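You operate a simulated robot arm through the tools that you are given. There is no shell and no other tool. Be economical: measure what you need, move in short steps, check, and stop when the job is done.

Carry out the task below with a simulated robot arm. There is one attempt and no reset: what you move stays moved.

## Task
Thread the reddish wire into the brass ring and shut the clear door.
Fine: open the door, free the yellow lever, push the wire's orange grip in, then clamp the lever and shut the door; the set stays unplugged and switched off.

It is judged by the outcome, as a careful person would: the job done as asked, and still so three seconds after it is handed in. It fails if anything else is knocked over, pushed out of place, dropped, spilled or broken.

## Robot
A 6-joint arm with a two-finger parallel gripper, fixed in place. Base frame: the origin is at the foot of the arm, x ahead of it, y to its left, z up. Readings come in cm, rad, newtons and seconds.
With the tool pointing down near the work surface it reaches from about 36 to 82 cm from the base axis. Its first joint turns from -2.897 to 2.897 rad. Payload 3.91 kg.
The TCP is the grasp point between the finger pads, 3 cm short of the fingertips. In the tool frame z runs along the fingers and y along their closing line. The gripper opens to 11 cm. The fingers are 2 cm wide and 1 cm thick; the gripper's body (4.8 by 11.2 cm) begins 5.5 cm behind the TCP.
Orientation is told as [roll, pitch, yaw] about the base's x, y, z axes, in that order, counted from this pose: with the fingers straight down and closing along the base's y, the tool's x points along the base's -x, its y along +y and its z along -z.

## Interface
- The arm moves only by the tool move_arm. Its argument "steps" is a list of rows, each a list of 7 numbers: the shift along the base's x, y, z in cm, then the turn, a rotation vector about the base's x, y, z in rad, then the opening in per cent of the stroke, from 0 (shut) to 100 (fully open). In form: [[x, y, z, rx, ry, rz, claw], ...]. A call has 1 to 20 rows; each row shifts and turns the commanded pose from where the row before left it. Each row takes 0.2 s and may step no farther than 5 cm and 0.15 rad from the row before; otherwise, or with a gripper value out of range, the whole call is refused. A pose out of reach is approached as far as the arm can. The call stops where the force on the tool passes 40 N (or 10 N more than at its start, if that is more) or the arm is blocked; 0.2 s more then pass. Each finger travels about 4.5 cm/s and halts on what it meets, pressing with about 37 N; the grip force reading is that of the motor and also rises with nothing between the fingers. The clock runs only during rows and for 0.2 s after the last one: add rows that do not move to give the fingers time. The reply holds the time, the measured pose of the TCP, the force on the tool along the base axes, the opening and the grip force, in the units named above and with some noise, and new pictures: "show" is both (left out), scene, wrist or none.
- Cameras (640 x 400 px; columns grow to the right, rows downward): "scene" is fixed at [3.51, -64.03, 144.14]; the picture's right is [0.87, -0.50, 0.00], its down [-0.22, -0.39, -0.89] and it looks along [0.44, 0.78, -0.45] (base axes); focal length 332 px, centre (320, 200). "wrist" rides on the gripper at [7.7, 0.7, -11.4] in the tool frame; the picture's right is [-0.09, 1.00, 0.00], its down [-0.80, -0.07, -0.59] and it looks along [-0.59, -0.05, 0.80] (tool axes); focal length 270 px, centre (320, 200).
- lift_body(by): slides the trunk up (or, below 0, down) by that many cm; the arm rides with it, the base frame stays. It gives what a move gives, with no picture.
- point_at(camera, pixels): there is no depth. For up to 12 entries [column, row, z] of the newest picture of that camera ("zoom" is the newest enlarged one), the place [x, y] in the base frame at which the ray of that pixel passes the height z, good to about 0.2 cm, but the place of the scene camera against the robot may be out by one fixed shift of up to 2.5 cm in any direction. The clock stands still meanwhile.
- enlarge(camera, box): a new picture of the part [left, top, right, bottom] of that camera's present view, enlarged. The clock stands still meanwhile.
- close_job(): hands the job in; it is judged then, once.

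Keep the steps short. Do not move on a guess: measure, check each grasp and each placing, and mend mistakes. In all there are 80 turns and 170 pictures (those below and enlarged ones count). Leave the gripper open and the arm clear of the work at the hand-in unless told otherwise, and finish with a single line.

The tools are called by a JSON object that holds its "api" and its "payload". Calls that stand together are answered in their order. move_arm: Moves the arm, as the interface text tells. Its arguments: {"type":"object","properties":{"steps":{"type":"array"},"show":{"type":"string","enum":["both","scene","wrist","none"]}},"required":["steps"]} The other tools are called the same way: lift_body (by) slides the trunk up or down; point_at (camera, pixels) gives the place at which the rays of pixels pass given heights; enlarge (camera, box) takes an enlarged picture of a part of a camera's view; close_job () hands the job in.

At the start:

```text
time_s: 0.0
tcp_pos: [30.74, 33.71, 121.18]
orientation: [0.0, 0.001, 0.0]
ft_force: [0.2, -0.6, 0.0]
width: 10.98
grip_force: 0.1
trunk travel left (down, up): [-55.0, 6.0]
```

scene: 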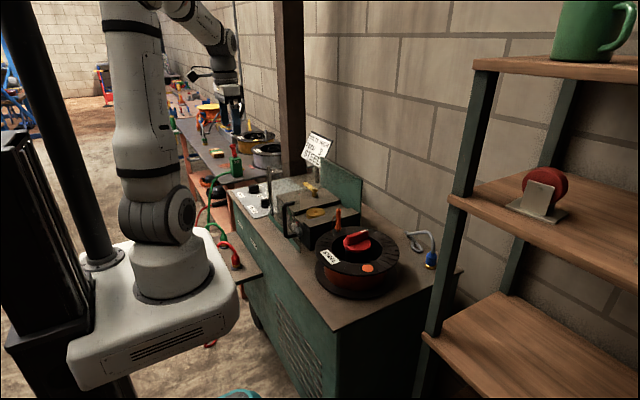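
wrist: 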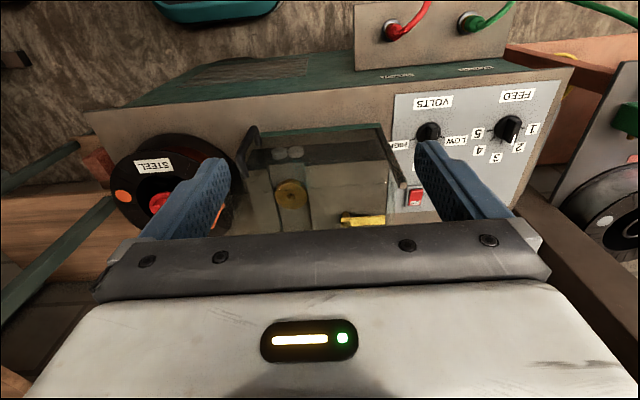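

I see a welder-like set with a clear door, a brass ring, a yellow lever and spools. I'll enlarge both views to see the parts.

{"api": "enlarge", "payload": {"camera": "scene", "box": [220, 120, 460, 310]}}

{"api": "enlarge", "payload": {"camera": "wrist", "box": [100, 80, 440, 260]}}

```text
2.11 times, centred on (340, 215) of scene
```

zoom: 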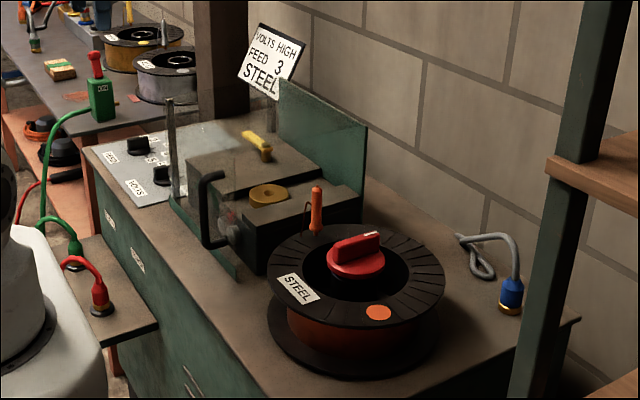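

```text
1.88 times, centred on (270, 170) of wrist
```

zoom: 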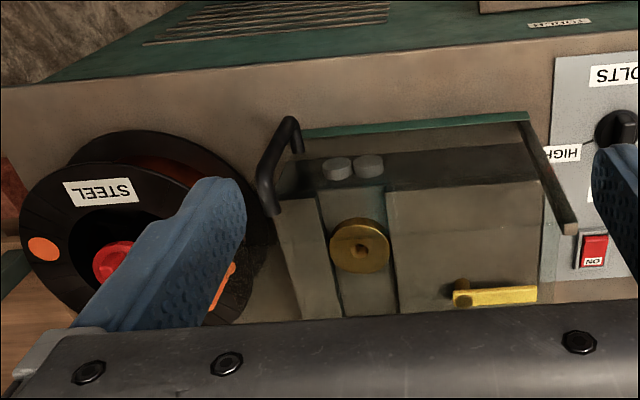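

The wrist view is upside-down (top is nearer the robot, right is +y). I'll get rough places of ring, lever, handle, post and grip for several heights, from both cameras.

{"api": "point_at", "payload": {"camera": "wrist", "pixels": [[293, 194, 85], [293, 194, 95], [365, 220, 85], [365, 220, 95], [252, 130, 90], [252, 130, 80], [405, 190, 90], [405, 190, 95], [160, 203, 90], [218, 218, 90], [416, 196, 85]]}}

{"api": "point_at", "payload": {"camera": "scene", "pixels": [[315, 212, 85], [315, 212, 95], [312, 188, 85], [312, 188, 95], [297, 203, 95], [309, 233, 85], [338, 206, 95], [338, 225, 85], [256, 175, 85], [256, 175, 100], [268, 235, 78], [308, 249, 78]]}}

```text
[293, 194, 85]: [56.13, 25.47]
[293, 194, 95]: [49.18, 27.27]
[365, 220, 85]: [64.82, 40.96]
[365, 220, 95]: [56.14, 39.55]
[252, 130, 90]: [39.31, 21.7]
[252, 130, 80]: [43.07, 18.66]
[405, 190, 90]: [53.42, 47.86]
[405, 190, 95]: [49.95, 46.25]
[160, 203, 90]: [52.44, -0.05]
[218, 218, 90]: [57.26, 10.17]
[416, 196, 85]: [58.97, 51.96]
```

```text
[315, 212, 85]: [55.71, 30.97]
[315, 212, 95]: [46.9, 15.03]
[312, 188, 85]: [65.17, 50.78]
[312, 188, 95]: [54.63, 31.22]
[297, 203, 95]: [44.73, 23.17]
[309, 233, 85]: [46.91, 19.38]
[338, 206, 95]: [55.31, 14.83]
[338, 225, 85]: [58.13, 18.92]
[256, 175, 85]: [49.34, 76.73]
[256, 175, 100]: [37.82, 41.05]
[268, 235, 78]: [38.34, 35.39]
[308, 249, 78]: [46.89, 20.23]
```

Ring is about (54, 26, 88). I move to about (38, 26, 110) for a closer view, still high above everything.

{"api": "move_arm", "payload": {"steps": [[2, -2, -3, 0, 0, 0, 100], [2, -2, -3, 0, 0, 0, 100], [2, -2, -3, 0, 0, 0, 100], [1, -2, -2, 0, 0, 0, 100]]}}

```text
time_s: 1.0
tcp_pos: [37.61, 25.4, 109.98]
orientation: [-0.001, 0.0, -0.001]
ft_force: [0.1, -0.1, -0.2]
width: 10.96
grip_force: 0.1
trunk travel left (down, up): [-55.0, 6.0]
```

scene: 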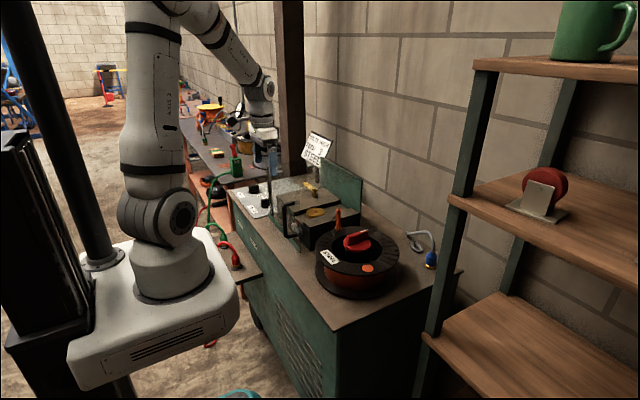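
wrist: 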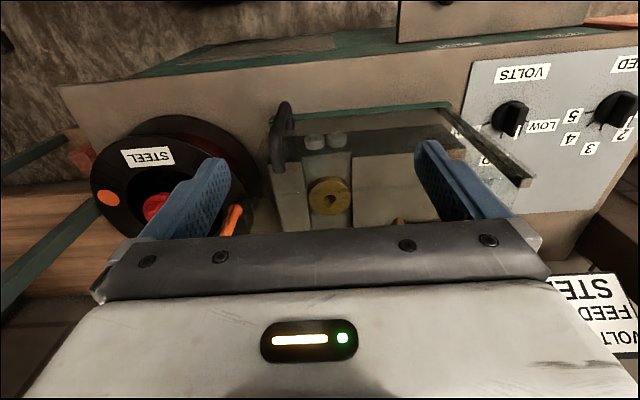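

{"api": "enlarge", "payload": {"camera": "wrist", "box": [210, 70, 550, 250]}}

{"api": "enlarge", "payload": {"camera": "scene", "box": [250, 150, 370, 260]}}

{"api": "point_at", "payload": {"camera": "wrist", "pixels": [[329, 196, 85], [329, 196, 88], [329, 196, 91], [281, 105, 95], [281, 105, 90], [525, 180, 95], [525, 180, 100], [238, 208, 92], [450, 104, 80], [155, 208, 88], [400, 220, 90]]}}

```text
1.88 times, centred on (380, 160) of wrist
```

zoom: 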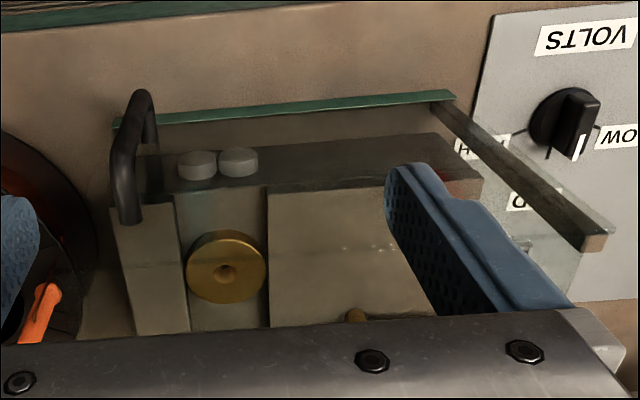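

```text
3.64 times, centred on (310, 205) of scene
```

zoom: 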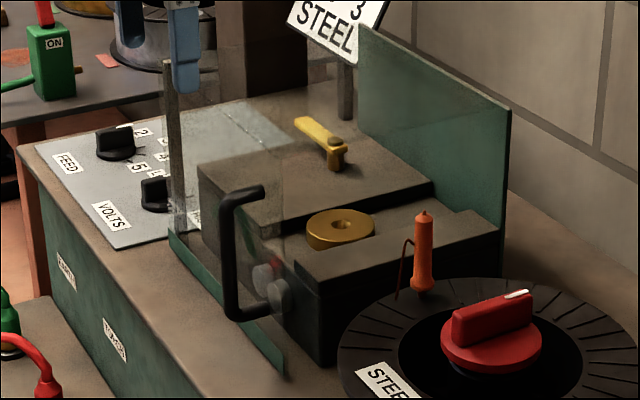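

```text
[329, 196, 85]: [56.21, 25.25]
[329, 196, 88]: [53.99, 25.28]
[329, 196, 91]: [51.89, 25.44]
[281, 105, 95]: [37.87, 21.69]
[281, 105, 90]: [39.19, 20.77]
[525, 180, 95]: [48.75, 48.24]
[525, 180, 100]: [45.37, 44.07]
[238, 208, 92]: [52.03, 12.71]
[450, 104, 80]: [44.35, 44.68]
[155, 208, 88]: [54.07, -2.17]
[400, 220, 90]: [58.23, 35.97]
```

I see a clear pane on the robot side with a black handle (wrist 281,130) at its -y end, hinge post at +y (zoom 177,150), and the ring with the lever behind. I move forward for a better view of the lever and grip.

{"api": "move_arm", "payload": {"steps": [[4, 0, 1, 0, 0, 0, 100], [4, 0, 0, 0, 0, 0, 100], [3, 0, 0, 0, 0, 0, 100]], "show": "wrist"}}

{"api": "enlarge", "payload": {"camera": "wrist", "box": [210, 70, 550, 250]}}

```text
time_s: 1.8
tcp_pos: [48.83, 25.64, 110.97]
orientation: [0.001, 0.001, 0.002]
ft_force: [0.3, -0.7, -0.2]
width: 10.97
grip_force: 0.1
trunk travel left (down, up): [-55.0, 6.0]
```

wrist: 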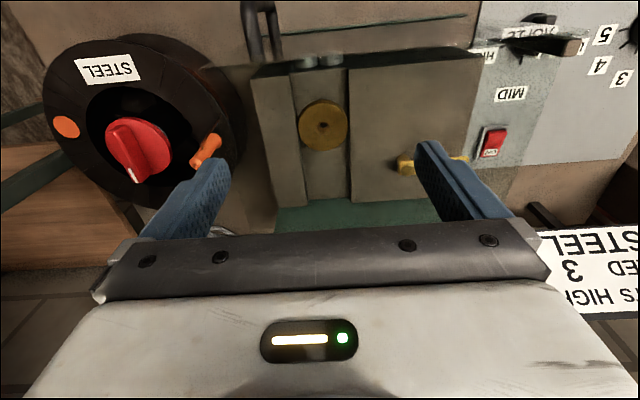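

```text
1.88 times, centred on (380, 160) of wrist
```

zoom: 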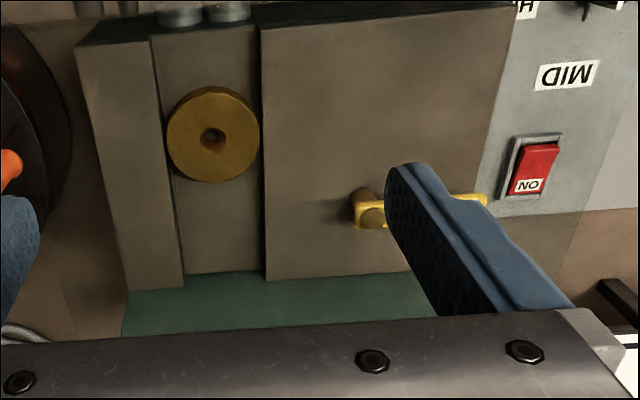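

Ring (323,125) clear. Now I shift +y to see the lever between the fingers.

{"api": "move_arm", "payload": {"steps": [[0, 4, 0, 0, 0, 0, 100], [1, 4, 0, 0, 0, 0, 100], [2, 2, 0, 0, 0, 0, 100]], "show": "wrist"}}

{"api": "enlarge", "payload": {"camera": "wrist", "box": [200, 50, 460, 240]}}

{"api": "move_arm", "payload": {"steps": [[0, -5, 0, 0, 0, 0, 100], [0, -5, 0, 0, 0, 0, 100], [0, -5, 0, 0, 0, 0, 100], [0, -5, 0, 0, 0, 0, 100], [0, -2, 0, 0, 0, 0, 100]], "show": "wrist"}}

{"api": "enlarge", "payload": {"camera": "wrist", "box": [200, 50, 460, 240]}}

```text
time_s: 2.6
tcp_pos: [51.98, 35.52, 111.02]
orientation: [0.0, 0.0, -0.001]
ft_force: [0.2, 0.1, 0.4]
width: 10.98
grip_force: 0.1
trunk travel left (down, up): [-55.0, 6.0]
```

wrist: 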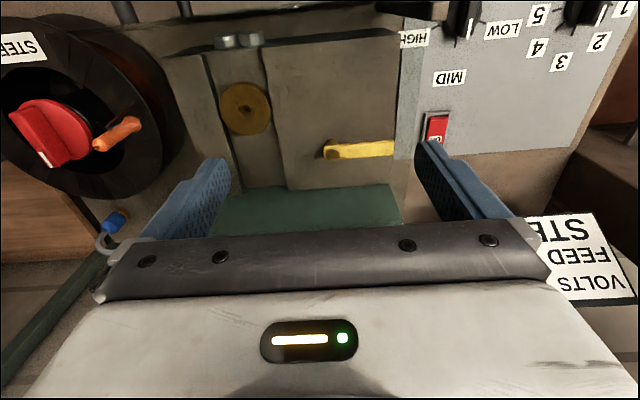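

```text
2.11 times, centred on (330, 145) of wrist
```

zoom: 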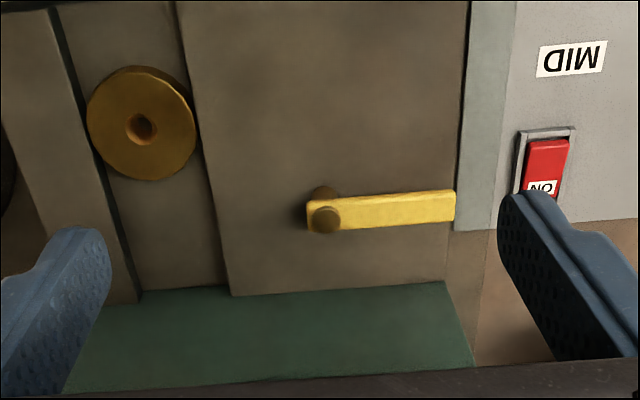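

```text
time_s: 3.8
tcp_pos: [51.83, 13.29, 111.01]
orientation: [0.0, 0.001, 0.001]
ft_force: [-0.1, -0.8, 0.5]
width: 11.01
grip_force: 0.0
trunk travel left (down, up): [-55.0, 6.0]
```

wrist: 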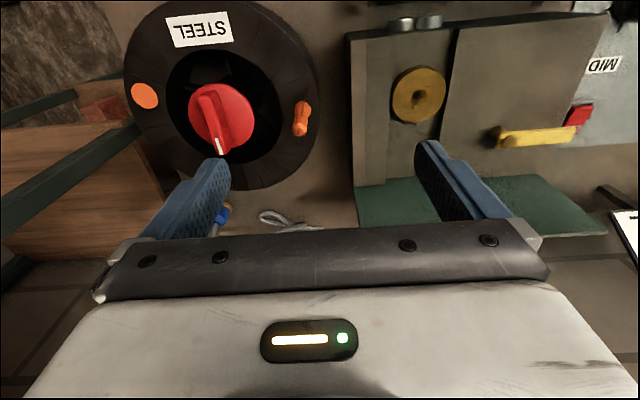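

```text
2.11 times, centred on (330, 145) of wrist
```

zoom: 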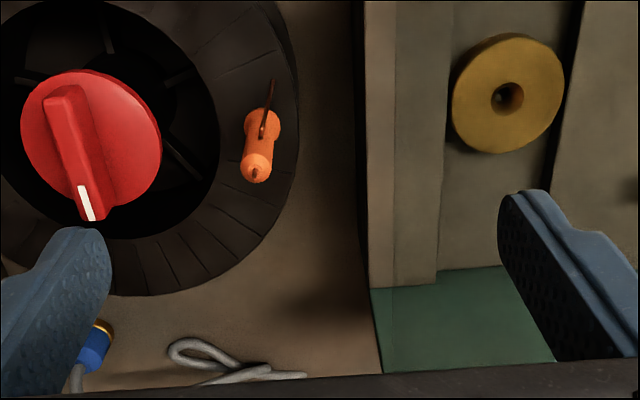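

The grip stands on the spool flange at wrist (301,118) with a wire at its side. I take sharper enlargements of the grip and ring.

{"api": "enlarge", "payload": {"camera": "scene", "box": [310, 195, 360, 240]}}

{"api": "enlarge", "payload": {"camera": "wrist", "box": [270, 80, 340, 150]}}

{"api": "enlarge", "payload": {"camera": "wrist", "box": [370, 45, 470, 145]}}

{"api": "point_at", "payload": {"camera": "wrist", "pixels": [[302, 130, 90], [302, 130, 93], [303, 108, 85], [303, 108, 88], [418, 92, 88], [418, 92, 86], [502, 138, 90], [502, 138, 93], [580, 134, 90], [580, 134, 93]]}}

```text
8.89 times, centred on (335, 218) of scene
```

zoom: 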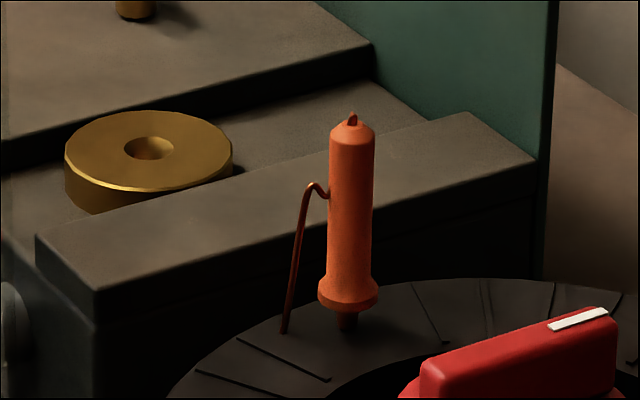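

```text
5.71 times, centred on (305, 115) of wrist
```

zoom: 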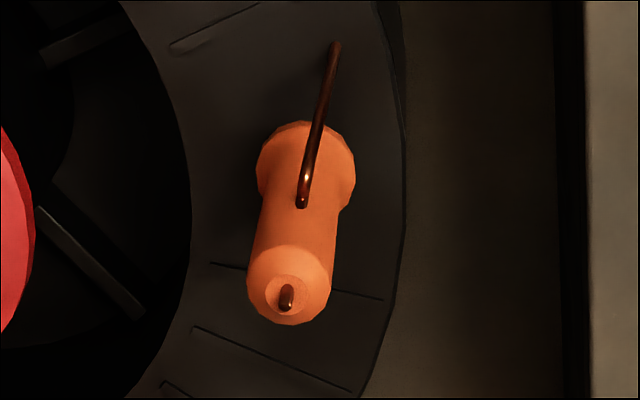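

```text
4.00 times, centred on (420, 95) of wrist
```

zoom: 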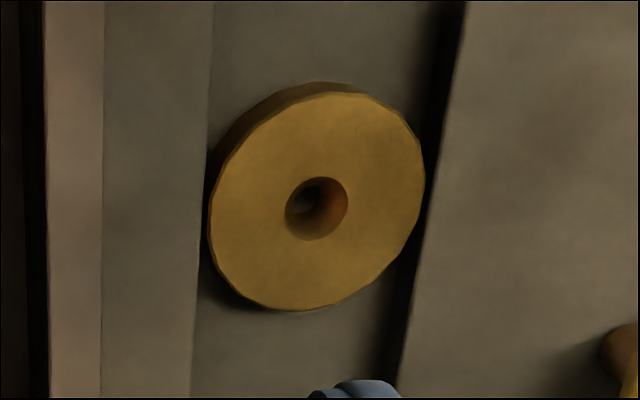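

```text
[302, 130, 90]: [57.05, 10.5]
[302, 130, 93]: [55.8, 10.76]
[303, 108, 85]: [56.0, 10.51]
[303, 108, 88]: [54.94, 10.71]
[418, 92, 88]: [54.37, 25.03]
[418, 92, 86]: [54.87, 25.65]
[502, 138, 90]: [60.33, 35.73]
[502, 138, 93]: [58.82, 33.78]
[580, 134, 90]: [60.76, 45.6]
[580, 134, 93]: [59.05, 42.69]
```

The grip: orange body, flange low, dark nose below; it stands on the spool. Ring hole is at about (54.6, 25.3, 87.2). Now the door handle: I move back for a close view.

{"api": "move_arm", "payload": {"steps": [[-5, 0, 0, 0, 0, 0, 100], [-5, 2, 0, 0, 0, 0, 100], [-5, 2, 0, 0, 0, 0, 100], [-5, 2, 0, 0, 0, 0, 100], [-2, 2, 0, 0, 0, 0, 100]], "show": "wrist"}}

{"api": "enlarge", "payload": {"camera": "wrist", "box": [230, 70, 430, 240]}}

{"api": "enlarge", "payload": {"camera": "scene", "box": [255, 160, 335, 260]}}

```text
refused: row 2 steps farther than a row can; nothing moved
```

```text
2.35 times, centred on (330, 155) of wrist
```

zoom: 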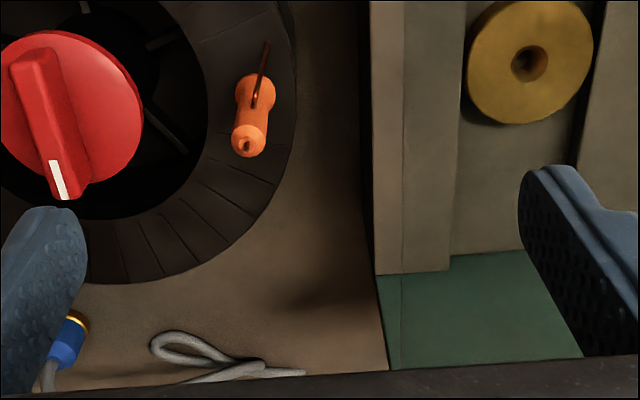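

```text
4.00 times, centred on (295, 210) of scene
```

zoom: 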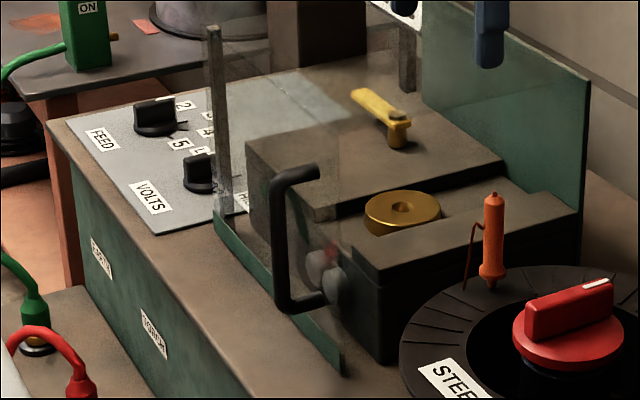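

The call was refused for step length; repeating with shorter rows.

{"api": "move_arm", "payload": {"steps": [[-4.5, 1, 0, 0, 0, 0, 100], [-4.5, 2, 0, 0, 0, 0, 100], [-4.5, 2, 0, 0, 0, 0, 100], [-4.5, 2, 0, 0, 0, 0, 100], [-4, 1, 0, 0, 0, 0, 100]], "show": "wrist"}}

{"api": "enlarge", "payload": {"camera": "wrist", "box": [230, 70, 550, 240]}}

```text
time_s: 5.0
tcp_pos: [29.66, 21.39, 111.05]
orientation: [0.0, 0.0, -0.001]
ft_force: [-0.5, -0.2, -0.4]
width: 11.0
grip_force: 0.0
trunk travel left (down, up): [-55.0, 6.0]
```

wrist: 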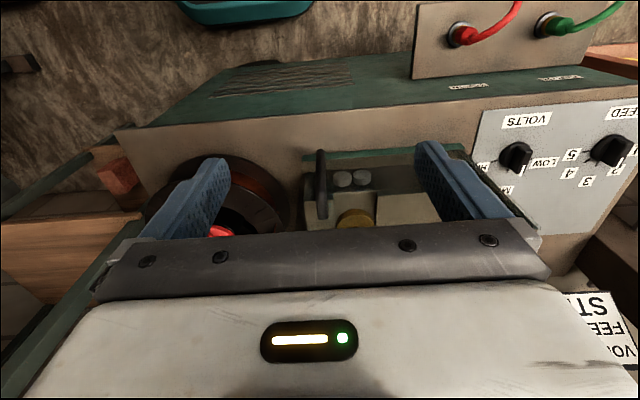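

```text
2.00 times, centred on (390, 155) of wrist
```

zoom: 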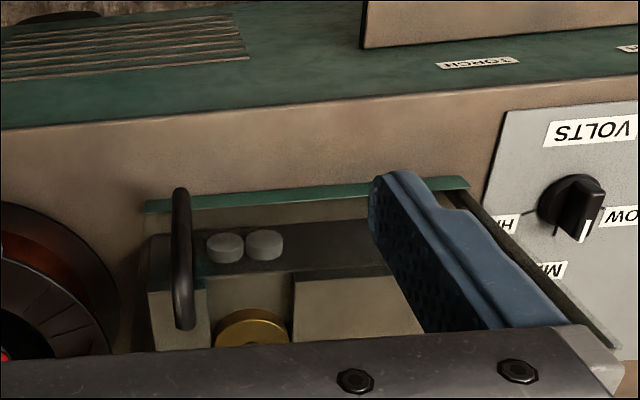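

From two views the handle bar is near (41.0, 20.2), z 83–94; pane at x≈44.5, hinge post near (44.4, 44.5), top z≈100. I move above the handle at z 102 and check.

{"api": "move_arm", "payload": {"steps": [[4, -0.4, -2, 0, 0, 0, 80], [4, -0.4, -3, 0, 0, 0, 60], [3.3, -0.4, -4, 0, 0, 0, 60]]}}

{"api": "enlarge", "payload": {"camera": "wrist", "box": [220, 20, 420, 220]}}

{"api": "enlarge", "payload": {"camera": "scene", "box": [235, 130, 355, 250]}}

```text
refused: row 2 steps farther than a row can; nothing moved
```

```text
2.00 times, centred on (320, 120) of wrist
```

zoom: 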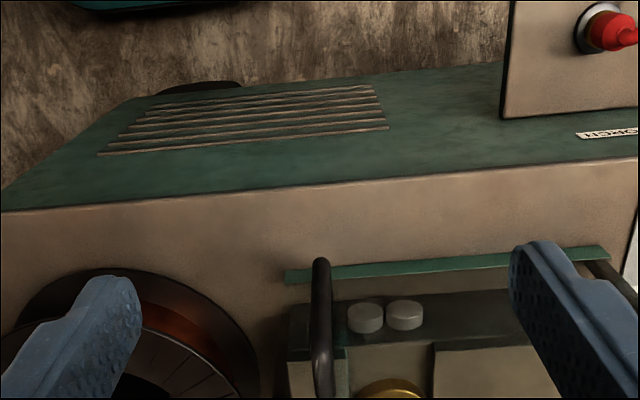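

```text
3.33 times, centred on (295, 190) of scene
```

zoom: 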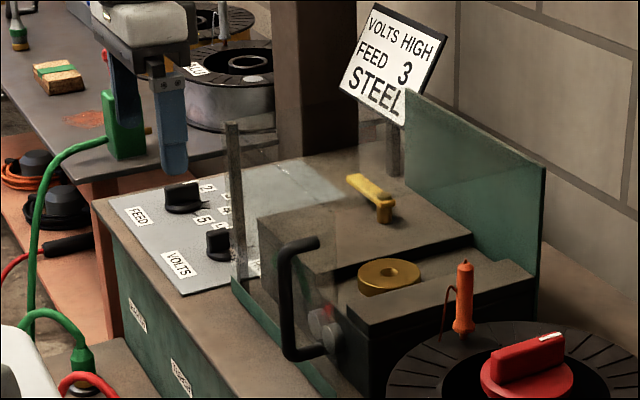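

Refused again on length; same path in shorter rows.

{"api": "move_arm", "payload": {"steps": [[3, -0.3, -2, 0, 0, 0, 80], [3, -0.3, -2, 0, 0, 0, 60], [3, -0.3, -3, 0, 0, 0, 60], [2.3, -0.3, -2, 0, 0, 0, 60]]}}

{"api": "enlarge", "payload": {"camera": "scene", "box": [235, 130, 355, 250]}}

```text
time_s: 6.0
tcp_pos: [41.21, 20.35, 102.2]
orientation: [-0.002, 0.0, 0.001]
ft_force: [-0.4, 0.4, 0.2]
width: 6.61
grip_force: 0.0
trunk travel left (down, up): [-55.0, 6.0]
```

scene: 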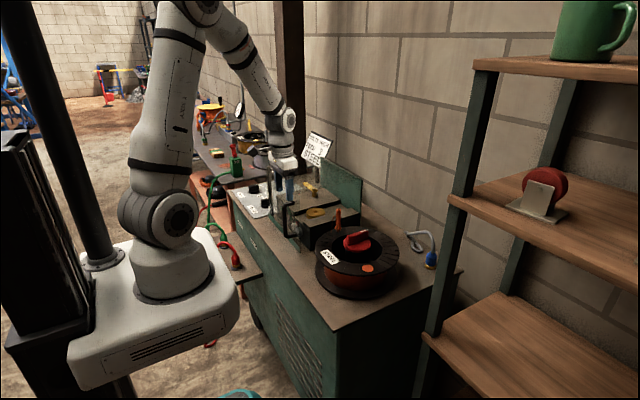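
wrist: 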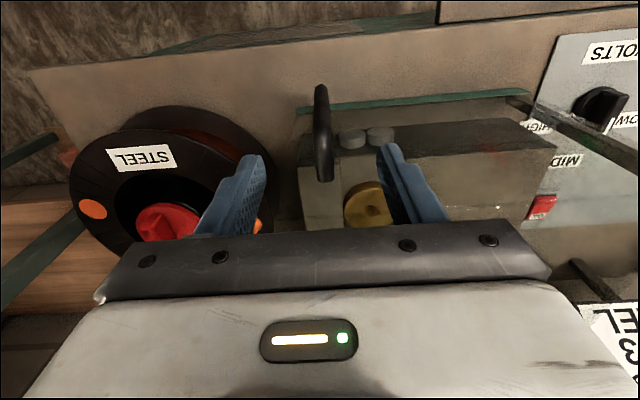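

```text
3.33 times, centred on (295, 190) of scene
```

zoom: 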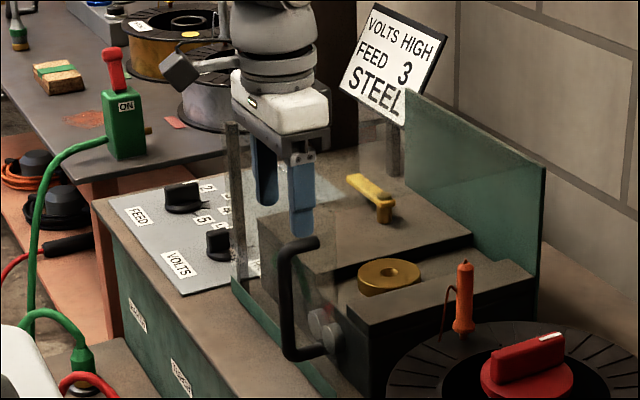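

Bar in this view (320,90)–(323,178) gives (41.2, 20.4): gripper lies centred over it. I descend to z≈90.5.

{"api": "move_arm", "payload": {"steps": [[-0.3, 0, -4, 0, 0, 0, 60], [0, 0, -4, 0, 0, 0, 60], [0, 0, -3.5, 0, 0, 0, 60]]}}

{"api": "enlarge", "payload": {"camera": "scene", "box": [235, 130, 355, 250]}}

```text
time_s: 6.7
tcp_pos: [40.72, 20.37, 94.82]
orientation: [0.004, -0.009, -0.001]
ft_force: [-8.0, -5.8, 20.2]
width: 6.58
grip_force: 0.0
trunk travel left (down, up): [-55.0, 6.0]
stopped in row 3: the force on the tool passed its limit (the readings are from after the stop); the commanded pose is now the measured one
```

scene: 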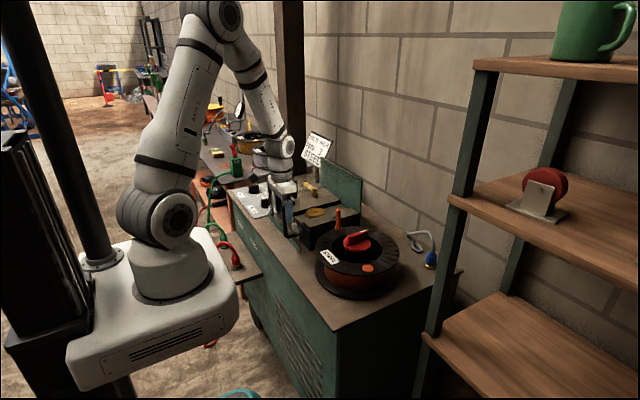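
wrist: 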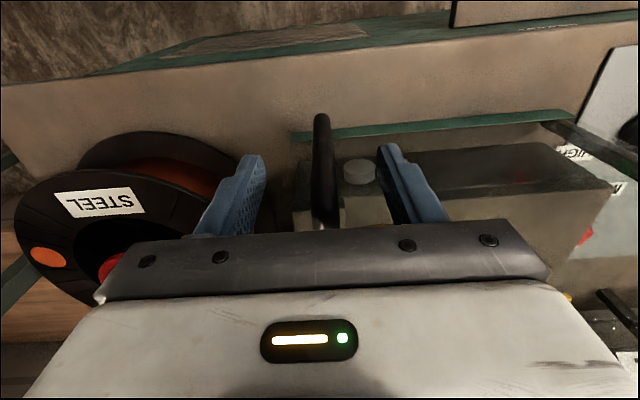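

```text
3.33 times, centred on (295, 190) of scene
```

zoom: 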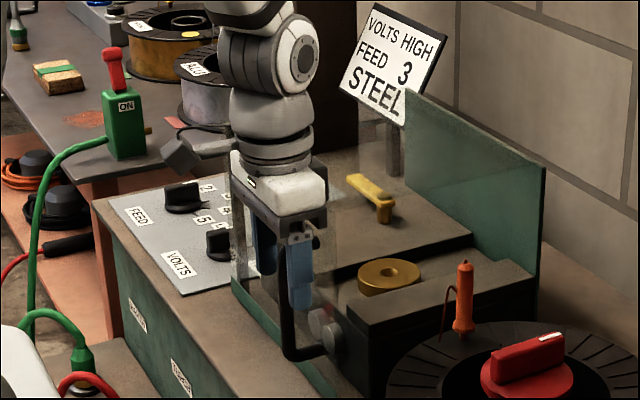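

The body touched the pane's top edge (force up and -x). At z≈94.8 the fingertips (91.8) already overlap the bar, so I raise 0.5 cm and back 0.3 cm, then close on it.

{"api": "move_arm", "payload": {"steps": [[-0.3, 0, 0.5, 0, 0, 0, 60], [0, 0, 0, 0, 0, 0, 10], [0, 0, 0, 0, 0, 0, 2], [0, 0, 0, 0, 0, 0, 2], [0, 0, 0, 0, 0, 0, 2], [0, 0, 0, 0, 0, 0, 2]], "show": "wrist"}}

{"api": "enlarge", "payload": {"camera": "scene", "box": [255, 160, 335, 240]}}

```text
time_s: 8.1
tcp_pos: [40.41, 20.48, 95.22]
orientation: [0.002, -0.006, -0.001]
ft_force: [-2.0, 5.8, 0.7]
width: 1.4
grip_force: 45.4
trunk travel left (down, up): [-55.0, 6.0]
```

wrist: 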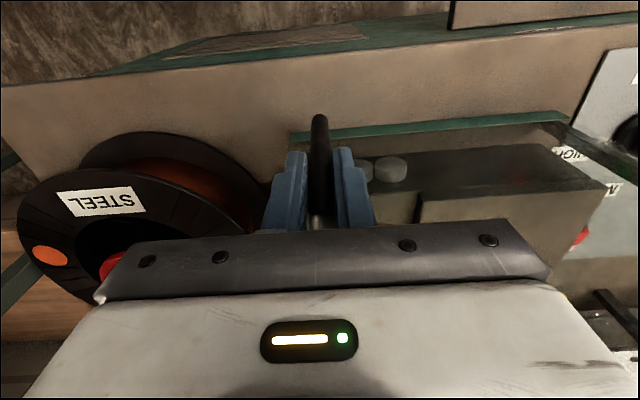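

```text
5.00 times, centred on (295, 200) of scene
```

zoom: 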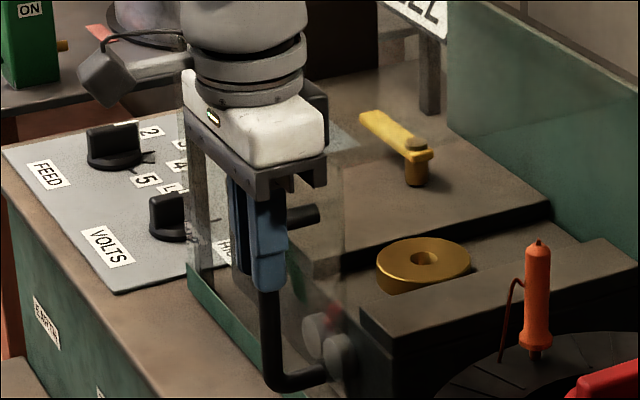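

The bar is gripped (1.4 cm, bar seen between pads). I pull along an arc about the hinge, turning with the door; two small steps first.

{"api": "move_arm", "payload": {"steps": [[-1.9, 0.4, 0, 0, 0, -0.08, 2], [-1.86, 0.56, 0, 0, 0, -0.08, 2]]}}

```text
time_s: 8.7
tcp_pos: [36.69, 21.44, 95.18]
orientation: [0.004, -0.011, -0.162]
ft_force: [-1.4, -2.0, 10.8]
width: 1.39
grip_force: 44.8
trunk travel left (down, up): [-55.0, 6.0]
```

scene: 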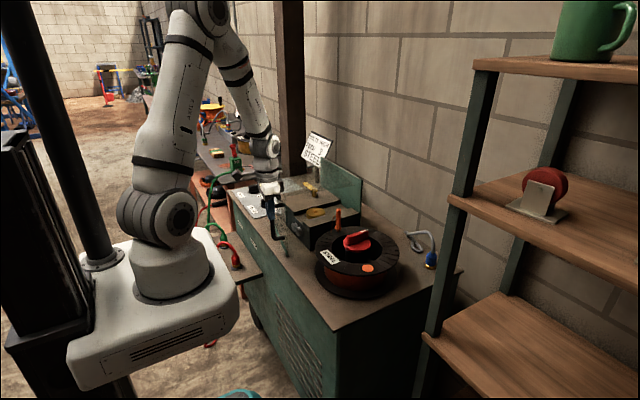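
wrist: 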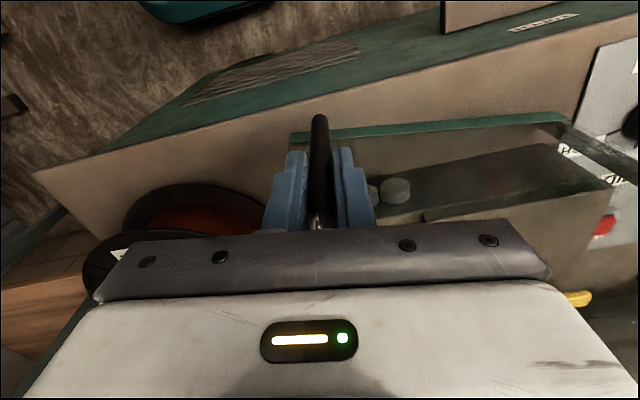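

The door swings with it. I continue the arc.

{"api": "move_arm", "payload": {"steps": [[-2.25, 0.9, 0, 0, 0, -0.1, 2], [-2.15, 1.12, 0, 0, 0, -0.1, 2], [-2.03, 1.33, 0, 0, 0, -0.1, 2], [-1.89, 1.52, 0, 0, 0, -0.1, 2], [-1.72, 1.71, 0, 0, 0, -0.1, 2]]}}

```text
time_s: 9.8
tcp_pos: [26.81, 27.88, 95.16]
orientation: [0.003, -0.006, -0.661]
ft_force: [3.9, 4.7, 1.0]
width: 1.39
grip_force: 44.5
trunk travel left (down, up): [-55.0, 6.0]
```

scene: 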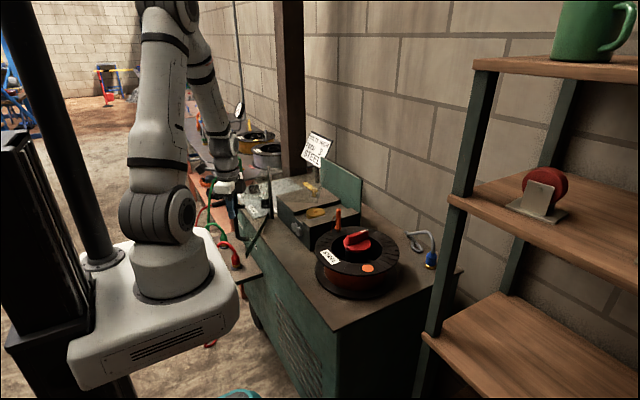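
wrist: 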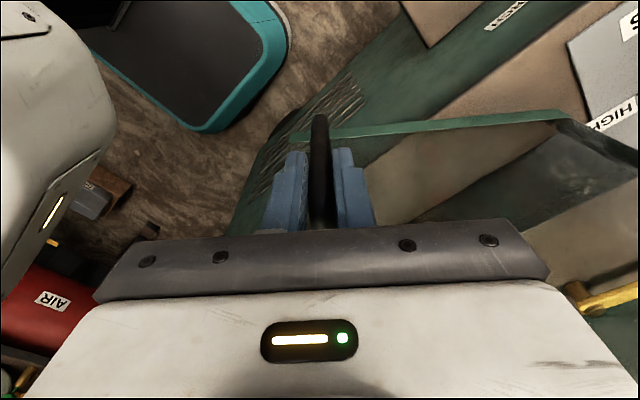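

The door is about 38° open. Before swinging further I check where the red and green plugs (scene 237,258; 222,240) stand relative to the sweep.

{"api": "point_at", "payload": {"camera": "scene", "pixels": [[237, 265, 70], [237, 265, 78], [222, 245, 70], [222, 245, 78], [228, 240, 80], [268, 280, 78], [268, 280, 70]]}}

{"api": "enlarge", "payload": {"camera": "scene", "box": [180, 150, 340, 290]}}

```text
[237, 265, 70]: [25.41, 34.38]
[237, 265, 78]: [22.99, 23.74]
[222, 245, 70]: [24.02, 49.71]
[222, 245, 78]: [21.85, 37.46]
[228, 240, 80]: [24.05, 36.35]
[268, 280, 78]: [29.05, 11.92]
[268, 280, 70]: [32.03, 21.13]
```

```text
2.86 times, centred on (260, 220) of scene
```

zoom: 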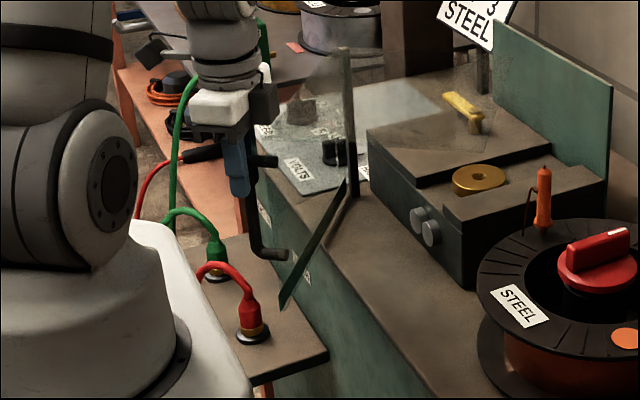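

The plugs and the green cable stand low/behind near (22–25, 34–50), so swinging further brings risk; 38° already clears the bay. I release the handle and rise, watching that the door stays.

{"api": "move_arm", "payload": {"steps": [[0, 0, 0, 0, 0, 0, 30], [0, 0, 0, 0, 0, 0, 50], [0, 0, 0, 0, 0, 0, 50], [0, 0, 4, 0, 0, 0, 50], [0, 0, 4, 0, 0, 0, 50], [0, 0, 4, 0, 0, 0, 50]]}}

{"api": "enlarge", "payload": {"camera": "scene", "box": [180, 150, 340, 290]}}

```text
time_s: 11.2
tcp_pos: [26.73, 27.84, 107.35]
orientation: [0.003, -0.007, -0.662]
ft_force: [0.2, 0.2, 0.6]
width: 5.5
grip_force: 0.1
trunk travel left (down, up): [-55.0, 6.0]
```

scene: 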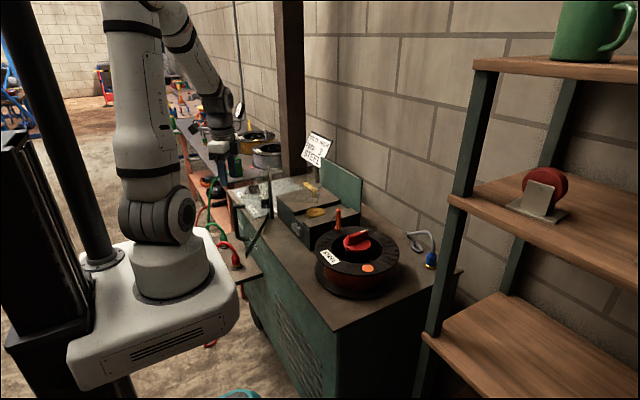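
wrist: 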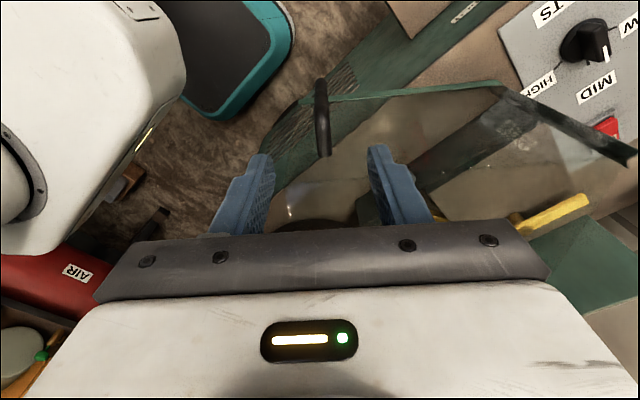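

```text
2.86 times, centred on (260, 220) of scene
```

zoom: 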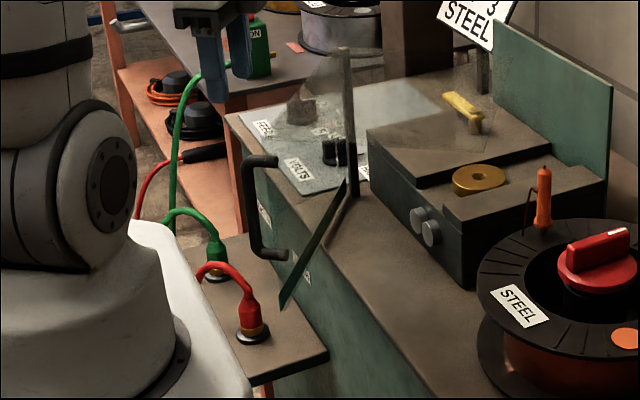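

The door stays open. Next the lever: I turn back to yaw 0 and move to view it closely from (50, 39, 105).

{"api": "move_arm", "payload": {"steps": [[4, 1.5, 0, 0, 0, 0.14, 50], [4, 2, 0, 0, 0, 0.14, 50], [4, 2, 0, 0, 0, 0.14, 60], [4, 2, 0, 0, 0, 0.14, 80], [4, 2, 0, 0, 0, 0.1, 100], [3, 2, -2, 0, 0, 0, 100]], "show": "wrist"}}

{"api": "enlarge", "payload": {"camera": "wrist", "box": [230, 60, 430, 240]}}

{"api": "enlarge", "payload": {"camera": "scene", "box": [285, 165, 345, 225]}}

```text
time_s: 12.7
tcp_pos: [49.9, 39.53, 104.84]
orientation: [0.003, -0.007, 0.001]
ft_force: [-0.2, 0.4, -0.9]
width: 10.99
grip_force: 0.1
trunk travel left (down, up): [-55.0, 6.0]
```

wrist: 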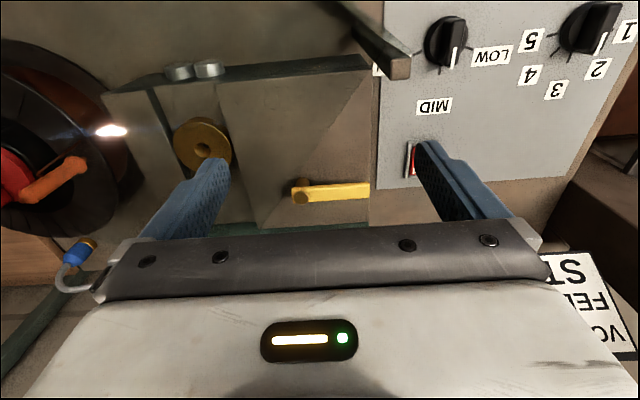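

```text
2.22 times, centred on (330, 150) of wrist
```

zoom: 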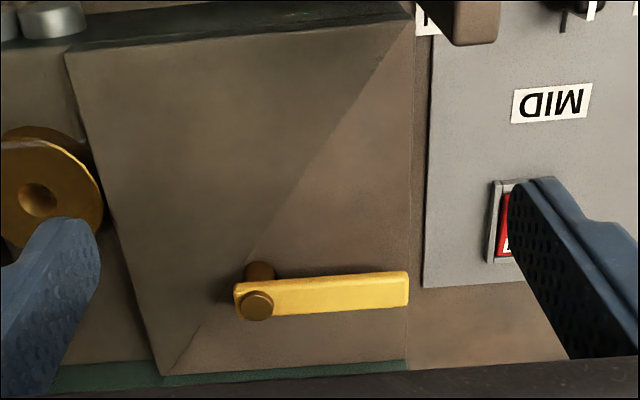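

```text
6.67 times, centred on (315, 195) of scene
```

zoom: 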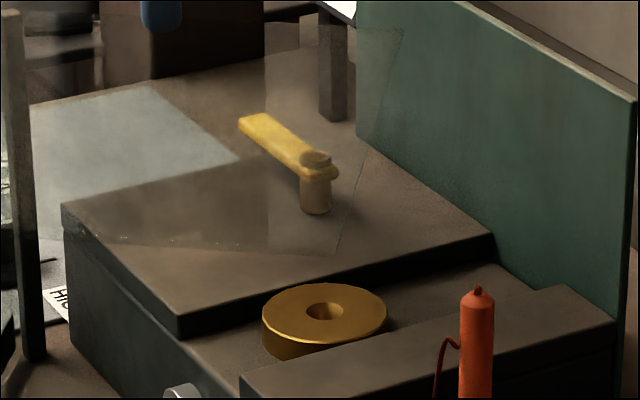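

A tinted diagonal edge over the block (wrist zoom 410,25→165,375) shows the door also carries a clear roof at z≈100, which still covers the ring at 38°. So the door must open past 90°. I go back to the handle at z 107.

{"api": "move_arm", "payload": {"steps": [[-3, -2, 2.5, 0, 0, 0, 100], [-4, -2, 0, 0, 0, -0.1, 80], [-4, -2, 0, 0, 0, -0.14, 60], [-4, -2, 0, 0, 0, -0.14, 50], [-4, -2, 0, 0, 0, -0.14, 50], [-4, -1.5, 0, 0, 0, -0.14, 50]], "show": "wrist"}}

{"api": "enlarge", "payload": {"camera": "wrist", "box": [240, 50, 640, 240]}}

```text
time_s: 14.1
tcp_pos: [26.69, 27.56, 107.64]
orientation: [0.005, -0.008, -0.664]
ft_force: [0.5, -0.4, 0.0]
width: 5.51
grip_force: 0.0
trunk travel left (down, up): [-55.0, 6.0]
```

wrist: 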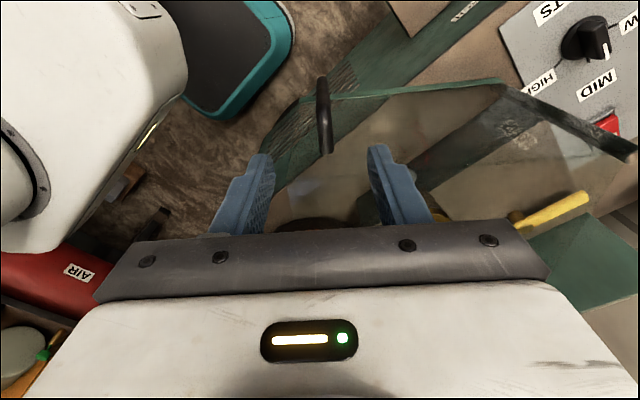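

```text
1.60 times, centred on (440, 145) of wrist
```

zoom: 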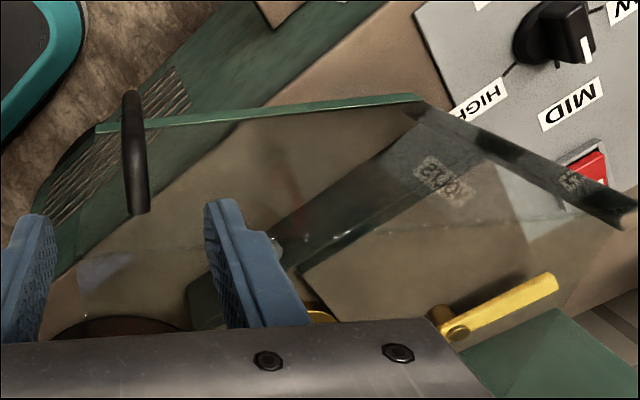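

Same picture as when I left the handle. I shift y +0.3, descend to z 95.3 and regrasp.

{"api": "move_arm", "payload": {"steps": [[0, 0.3, -4, 0, 0, 0, 50], [0, 0, -4, 0, 0, 0, 50], [0, 0, -4.3, 0, 0, 0, 50], [0, 0, 0, 0, 0, 0, 2], [0, 0, 0, 0, 0, 0, 2], [0, 0, 0, 0, 0, 0, 2], [0, 0, 0, 0, 0, 0, 2]], "show": "wrist"}}

```text
time_s: 15.7
tcp_pos: [26.9, 27.89, 95.3]
orientation: [0.003, -0.006, -0.661]
ft_force: [-2.5, -1.6, -7.2]
width: 1.37
grip_force: 44.8
trunk travel left (down, up): [-55.0, 6.0]
```

wrist: 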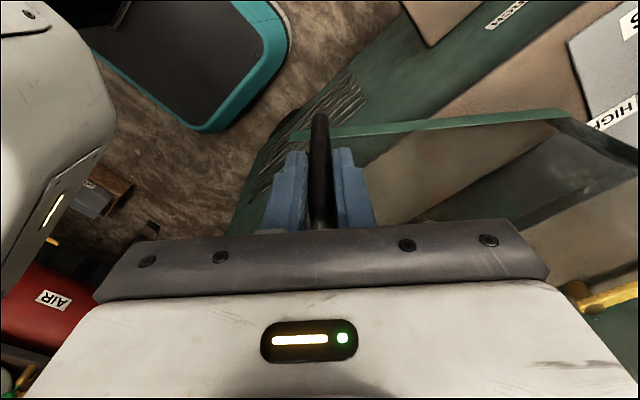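

Gripped again (1.37 cm). Continuing the arc, four steps then look.

{"api": "move_arm", "payload": {"steps": [[-1.54, 1.87, 0, 0, 0, -0.1, 2], [-1.35, 2.01, 0, 0, 0, -0.1, 2], [-1.14, 2.14, 0, 0, 0, -0.1, 2], [-0.93, 2.24, 0, 0, 0, -0.1, 2]]}}

{"api": "enlarge", "payload": {"camera": "scene", "box": [180, 130, 340, 290]}}

```text
time_s: 16.6
tcp_pos: [21.79, 36.59, 95.4]
orientation: [0.002, -0.011, -1.061]
ft_force: [-9.8, -3.0, -38.2]
width: 1.41
grip_force: 45.1
trunk travel left (down, up): [-55.0, 6.0]
```

scene: 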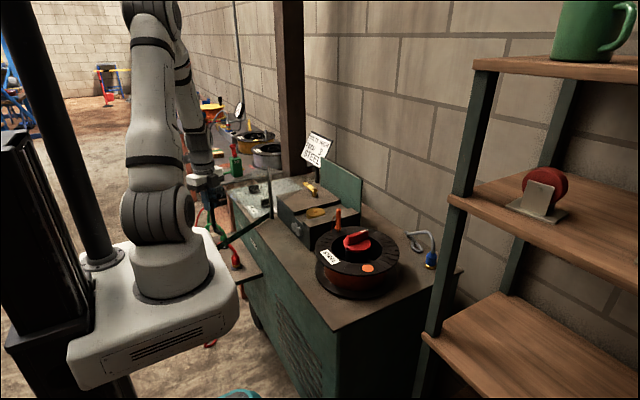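
wrist: 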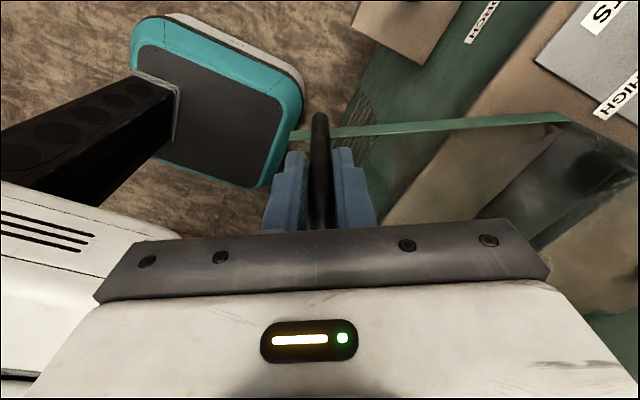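

```text
2.50 times, centred on (260, 210) of scene
```

zoom: 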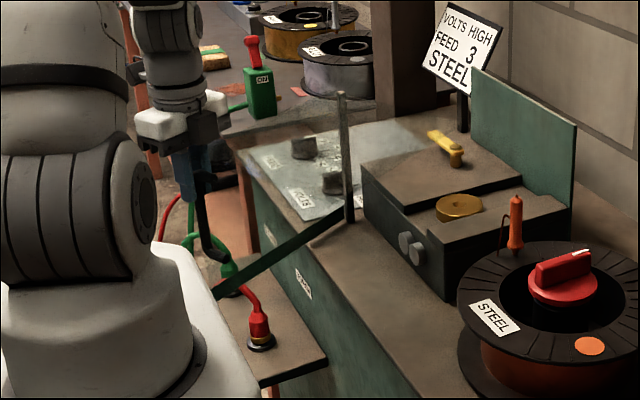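

Door moves freely but the tool feels 38 N downward, so I relax by lowering 0.3 cm, then continue the arc.

{"api": "move_arm", "payload": {"steps": [[0, 0, -0.2, 0, 0, 0, 2], [0, 0, -0.1, 0, 0, 0, 2]], "show": "none"}}

```text
time_s: 17.2
tcp_pos: [21.6, 36.52, 95.42]
orientation: [0.007, -0.004, -1.062]
ft_force: [-8.5, -2.8, 11.9]
width: 1.39
grip_force: 45.1
trunk travel left (down, up): [-55.0, 6.0]
```

Force is down to 12 N. Continuing the arc.

{"api": "move_arm", "payload": {"steps": [[-0.69, 2.32, 0.05, 0, 0, -0.1, 2], [-0.46, 2.38, 0, 0, 0, -0.1, 2], [-0.22, 2.41, 0, 0, 0, -0.1, 2]]}}

{"api": "enlarge", "payload": {"camera": "scene", "box": [180, 130, 340, 290]}}

```text
time_s: 18.1
tcp_pos: [20.33, 43.65, 95.25]
orientation: [0.006, -0.002, -1.362]
ft_force: [-7.3, 0.8, 33.7]
width: 1.4
grip_force: 45.0
trunk travel left (down, up): [-55.0, 6.0]
```

scene: 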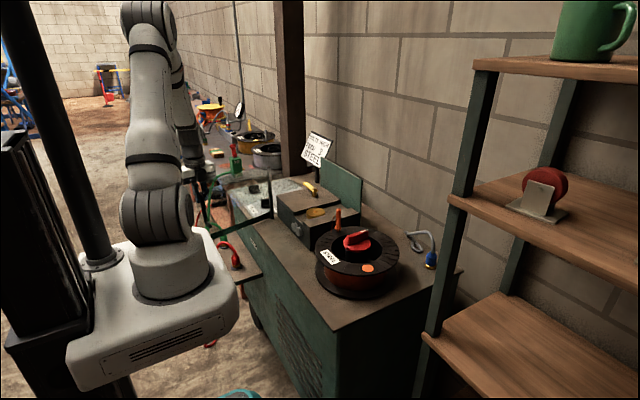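
wrist: 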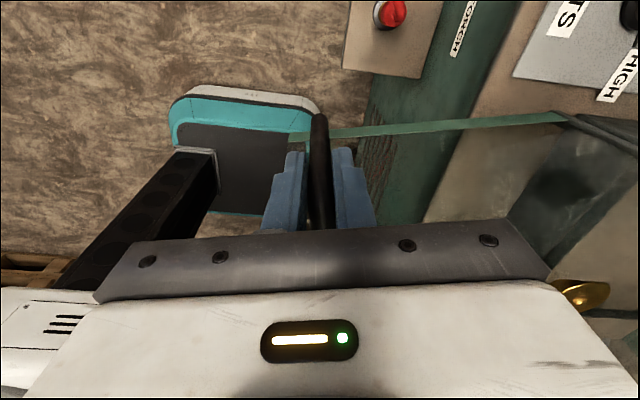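

```text
2.50 times, centred on (260, 210) of scene
```

zoom: 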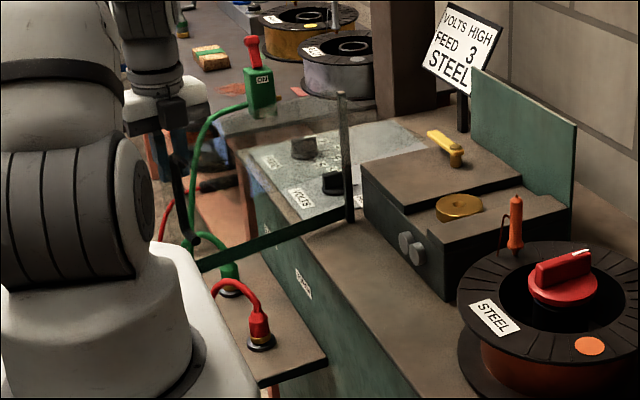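

Force +34 N up; raising 0.17 cm while doing two more steps toward ~90°.

{"api": "move_arm", "payload": {"steps": [[0, 0, 0.17, 0, 0, 0, 2], [0.02, 2.42, 0, 0, 0, -0.1, 2], [0.26, 2.41, 0, 0, 0, -0.1, 2]]}}

{"api": "enlarge", "payload": {"camera": "scene", "box": [180, 130, 340, 290]}}

```text
time_s: 18.9
tcp_pos: [20.68, 48.36, 95.46]
orientation: [0.006, -0.003, -1.563]
ft_force: [-2.8, 1.6, 28.0]
width: 1.4
grip_force: 45.3
trunk travel left (down, up): [-55.0, 6.0]
```

scene: 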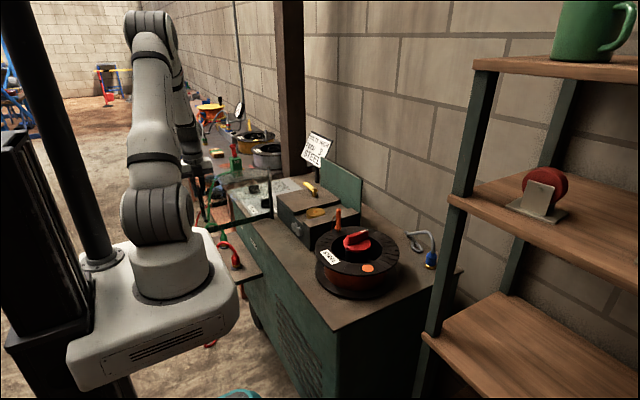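
wrist: 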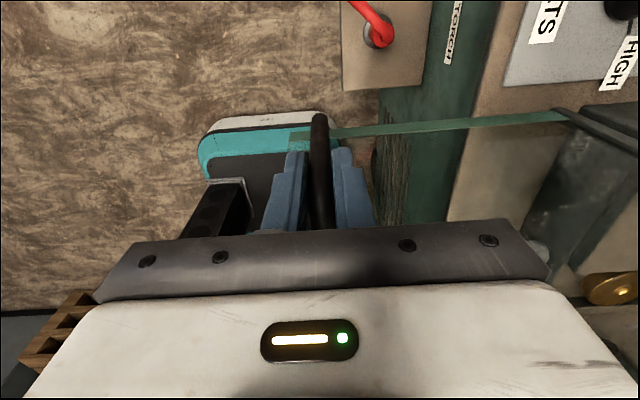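

```text
2.50 times, centred on (260, 210) of scene
```

zoom: 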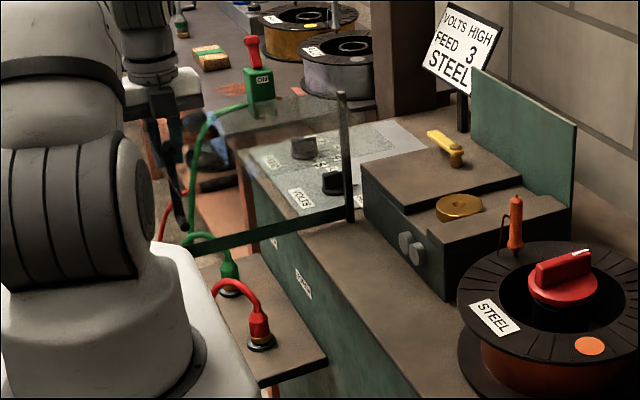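

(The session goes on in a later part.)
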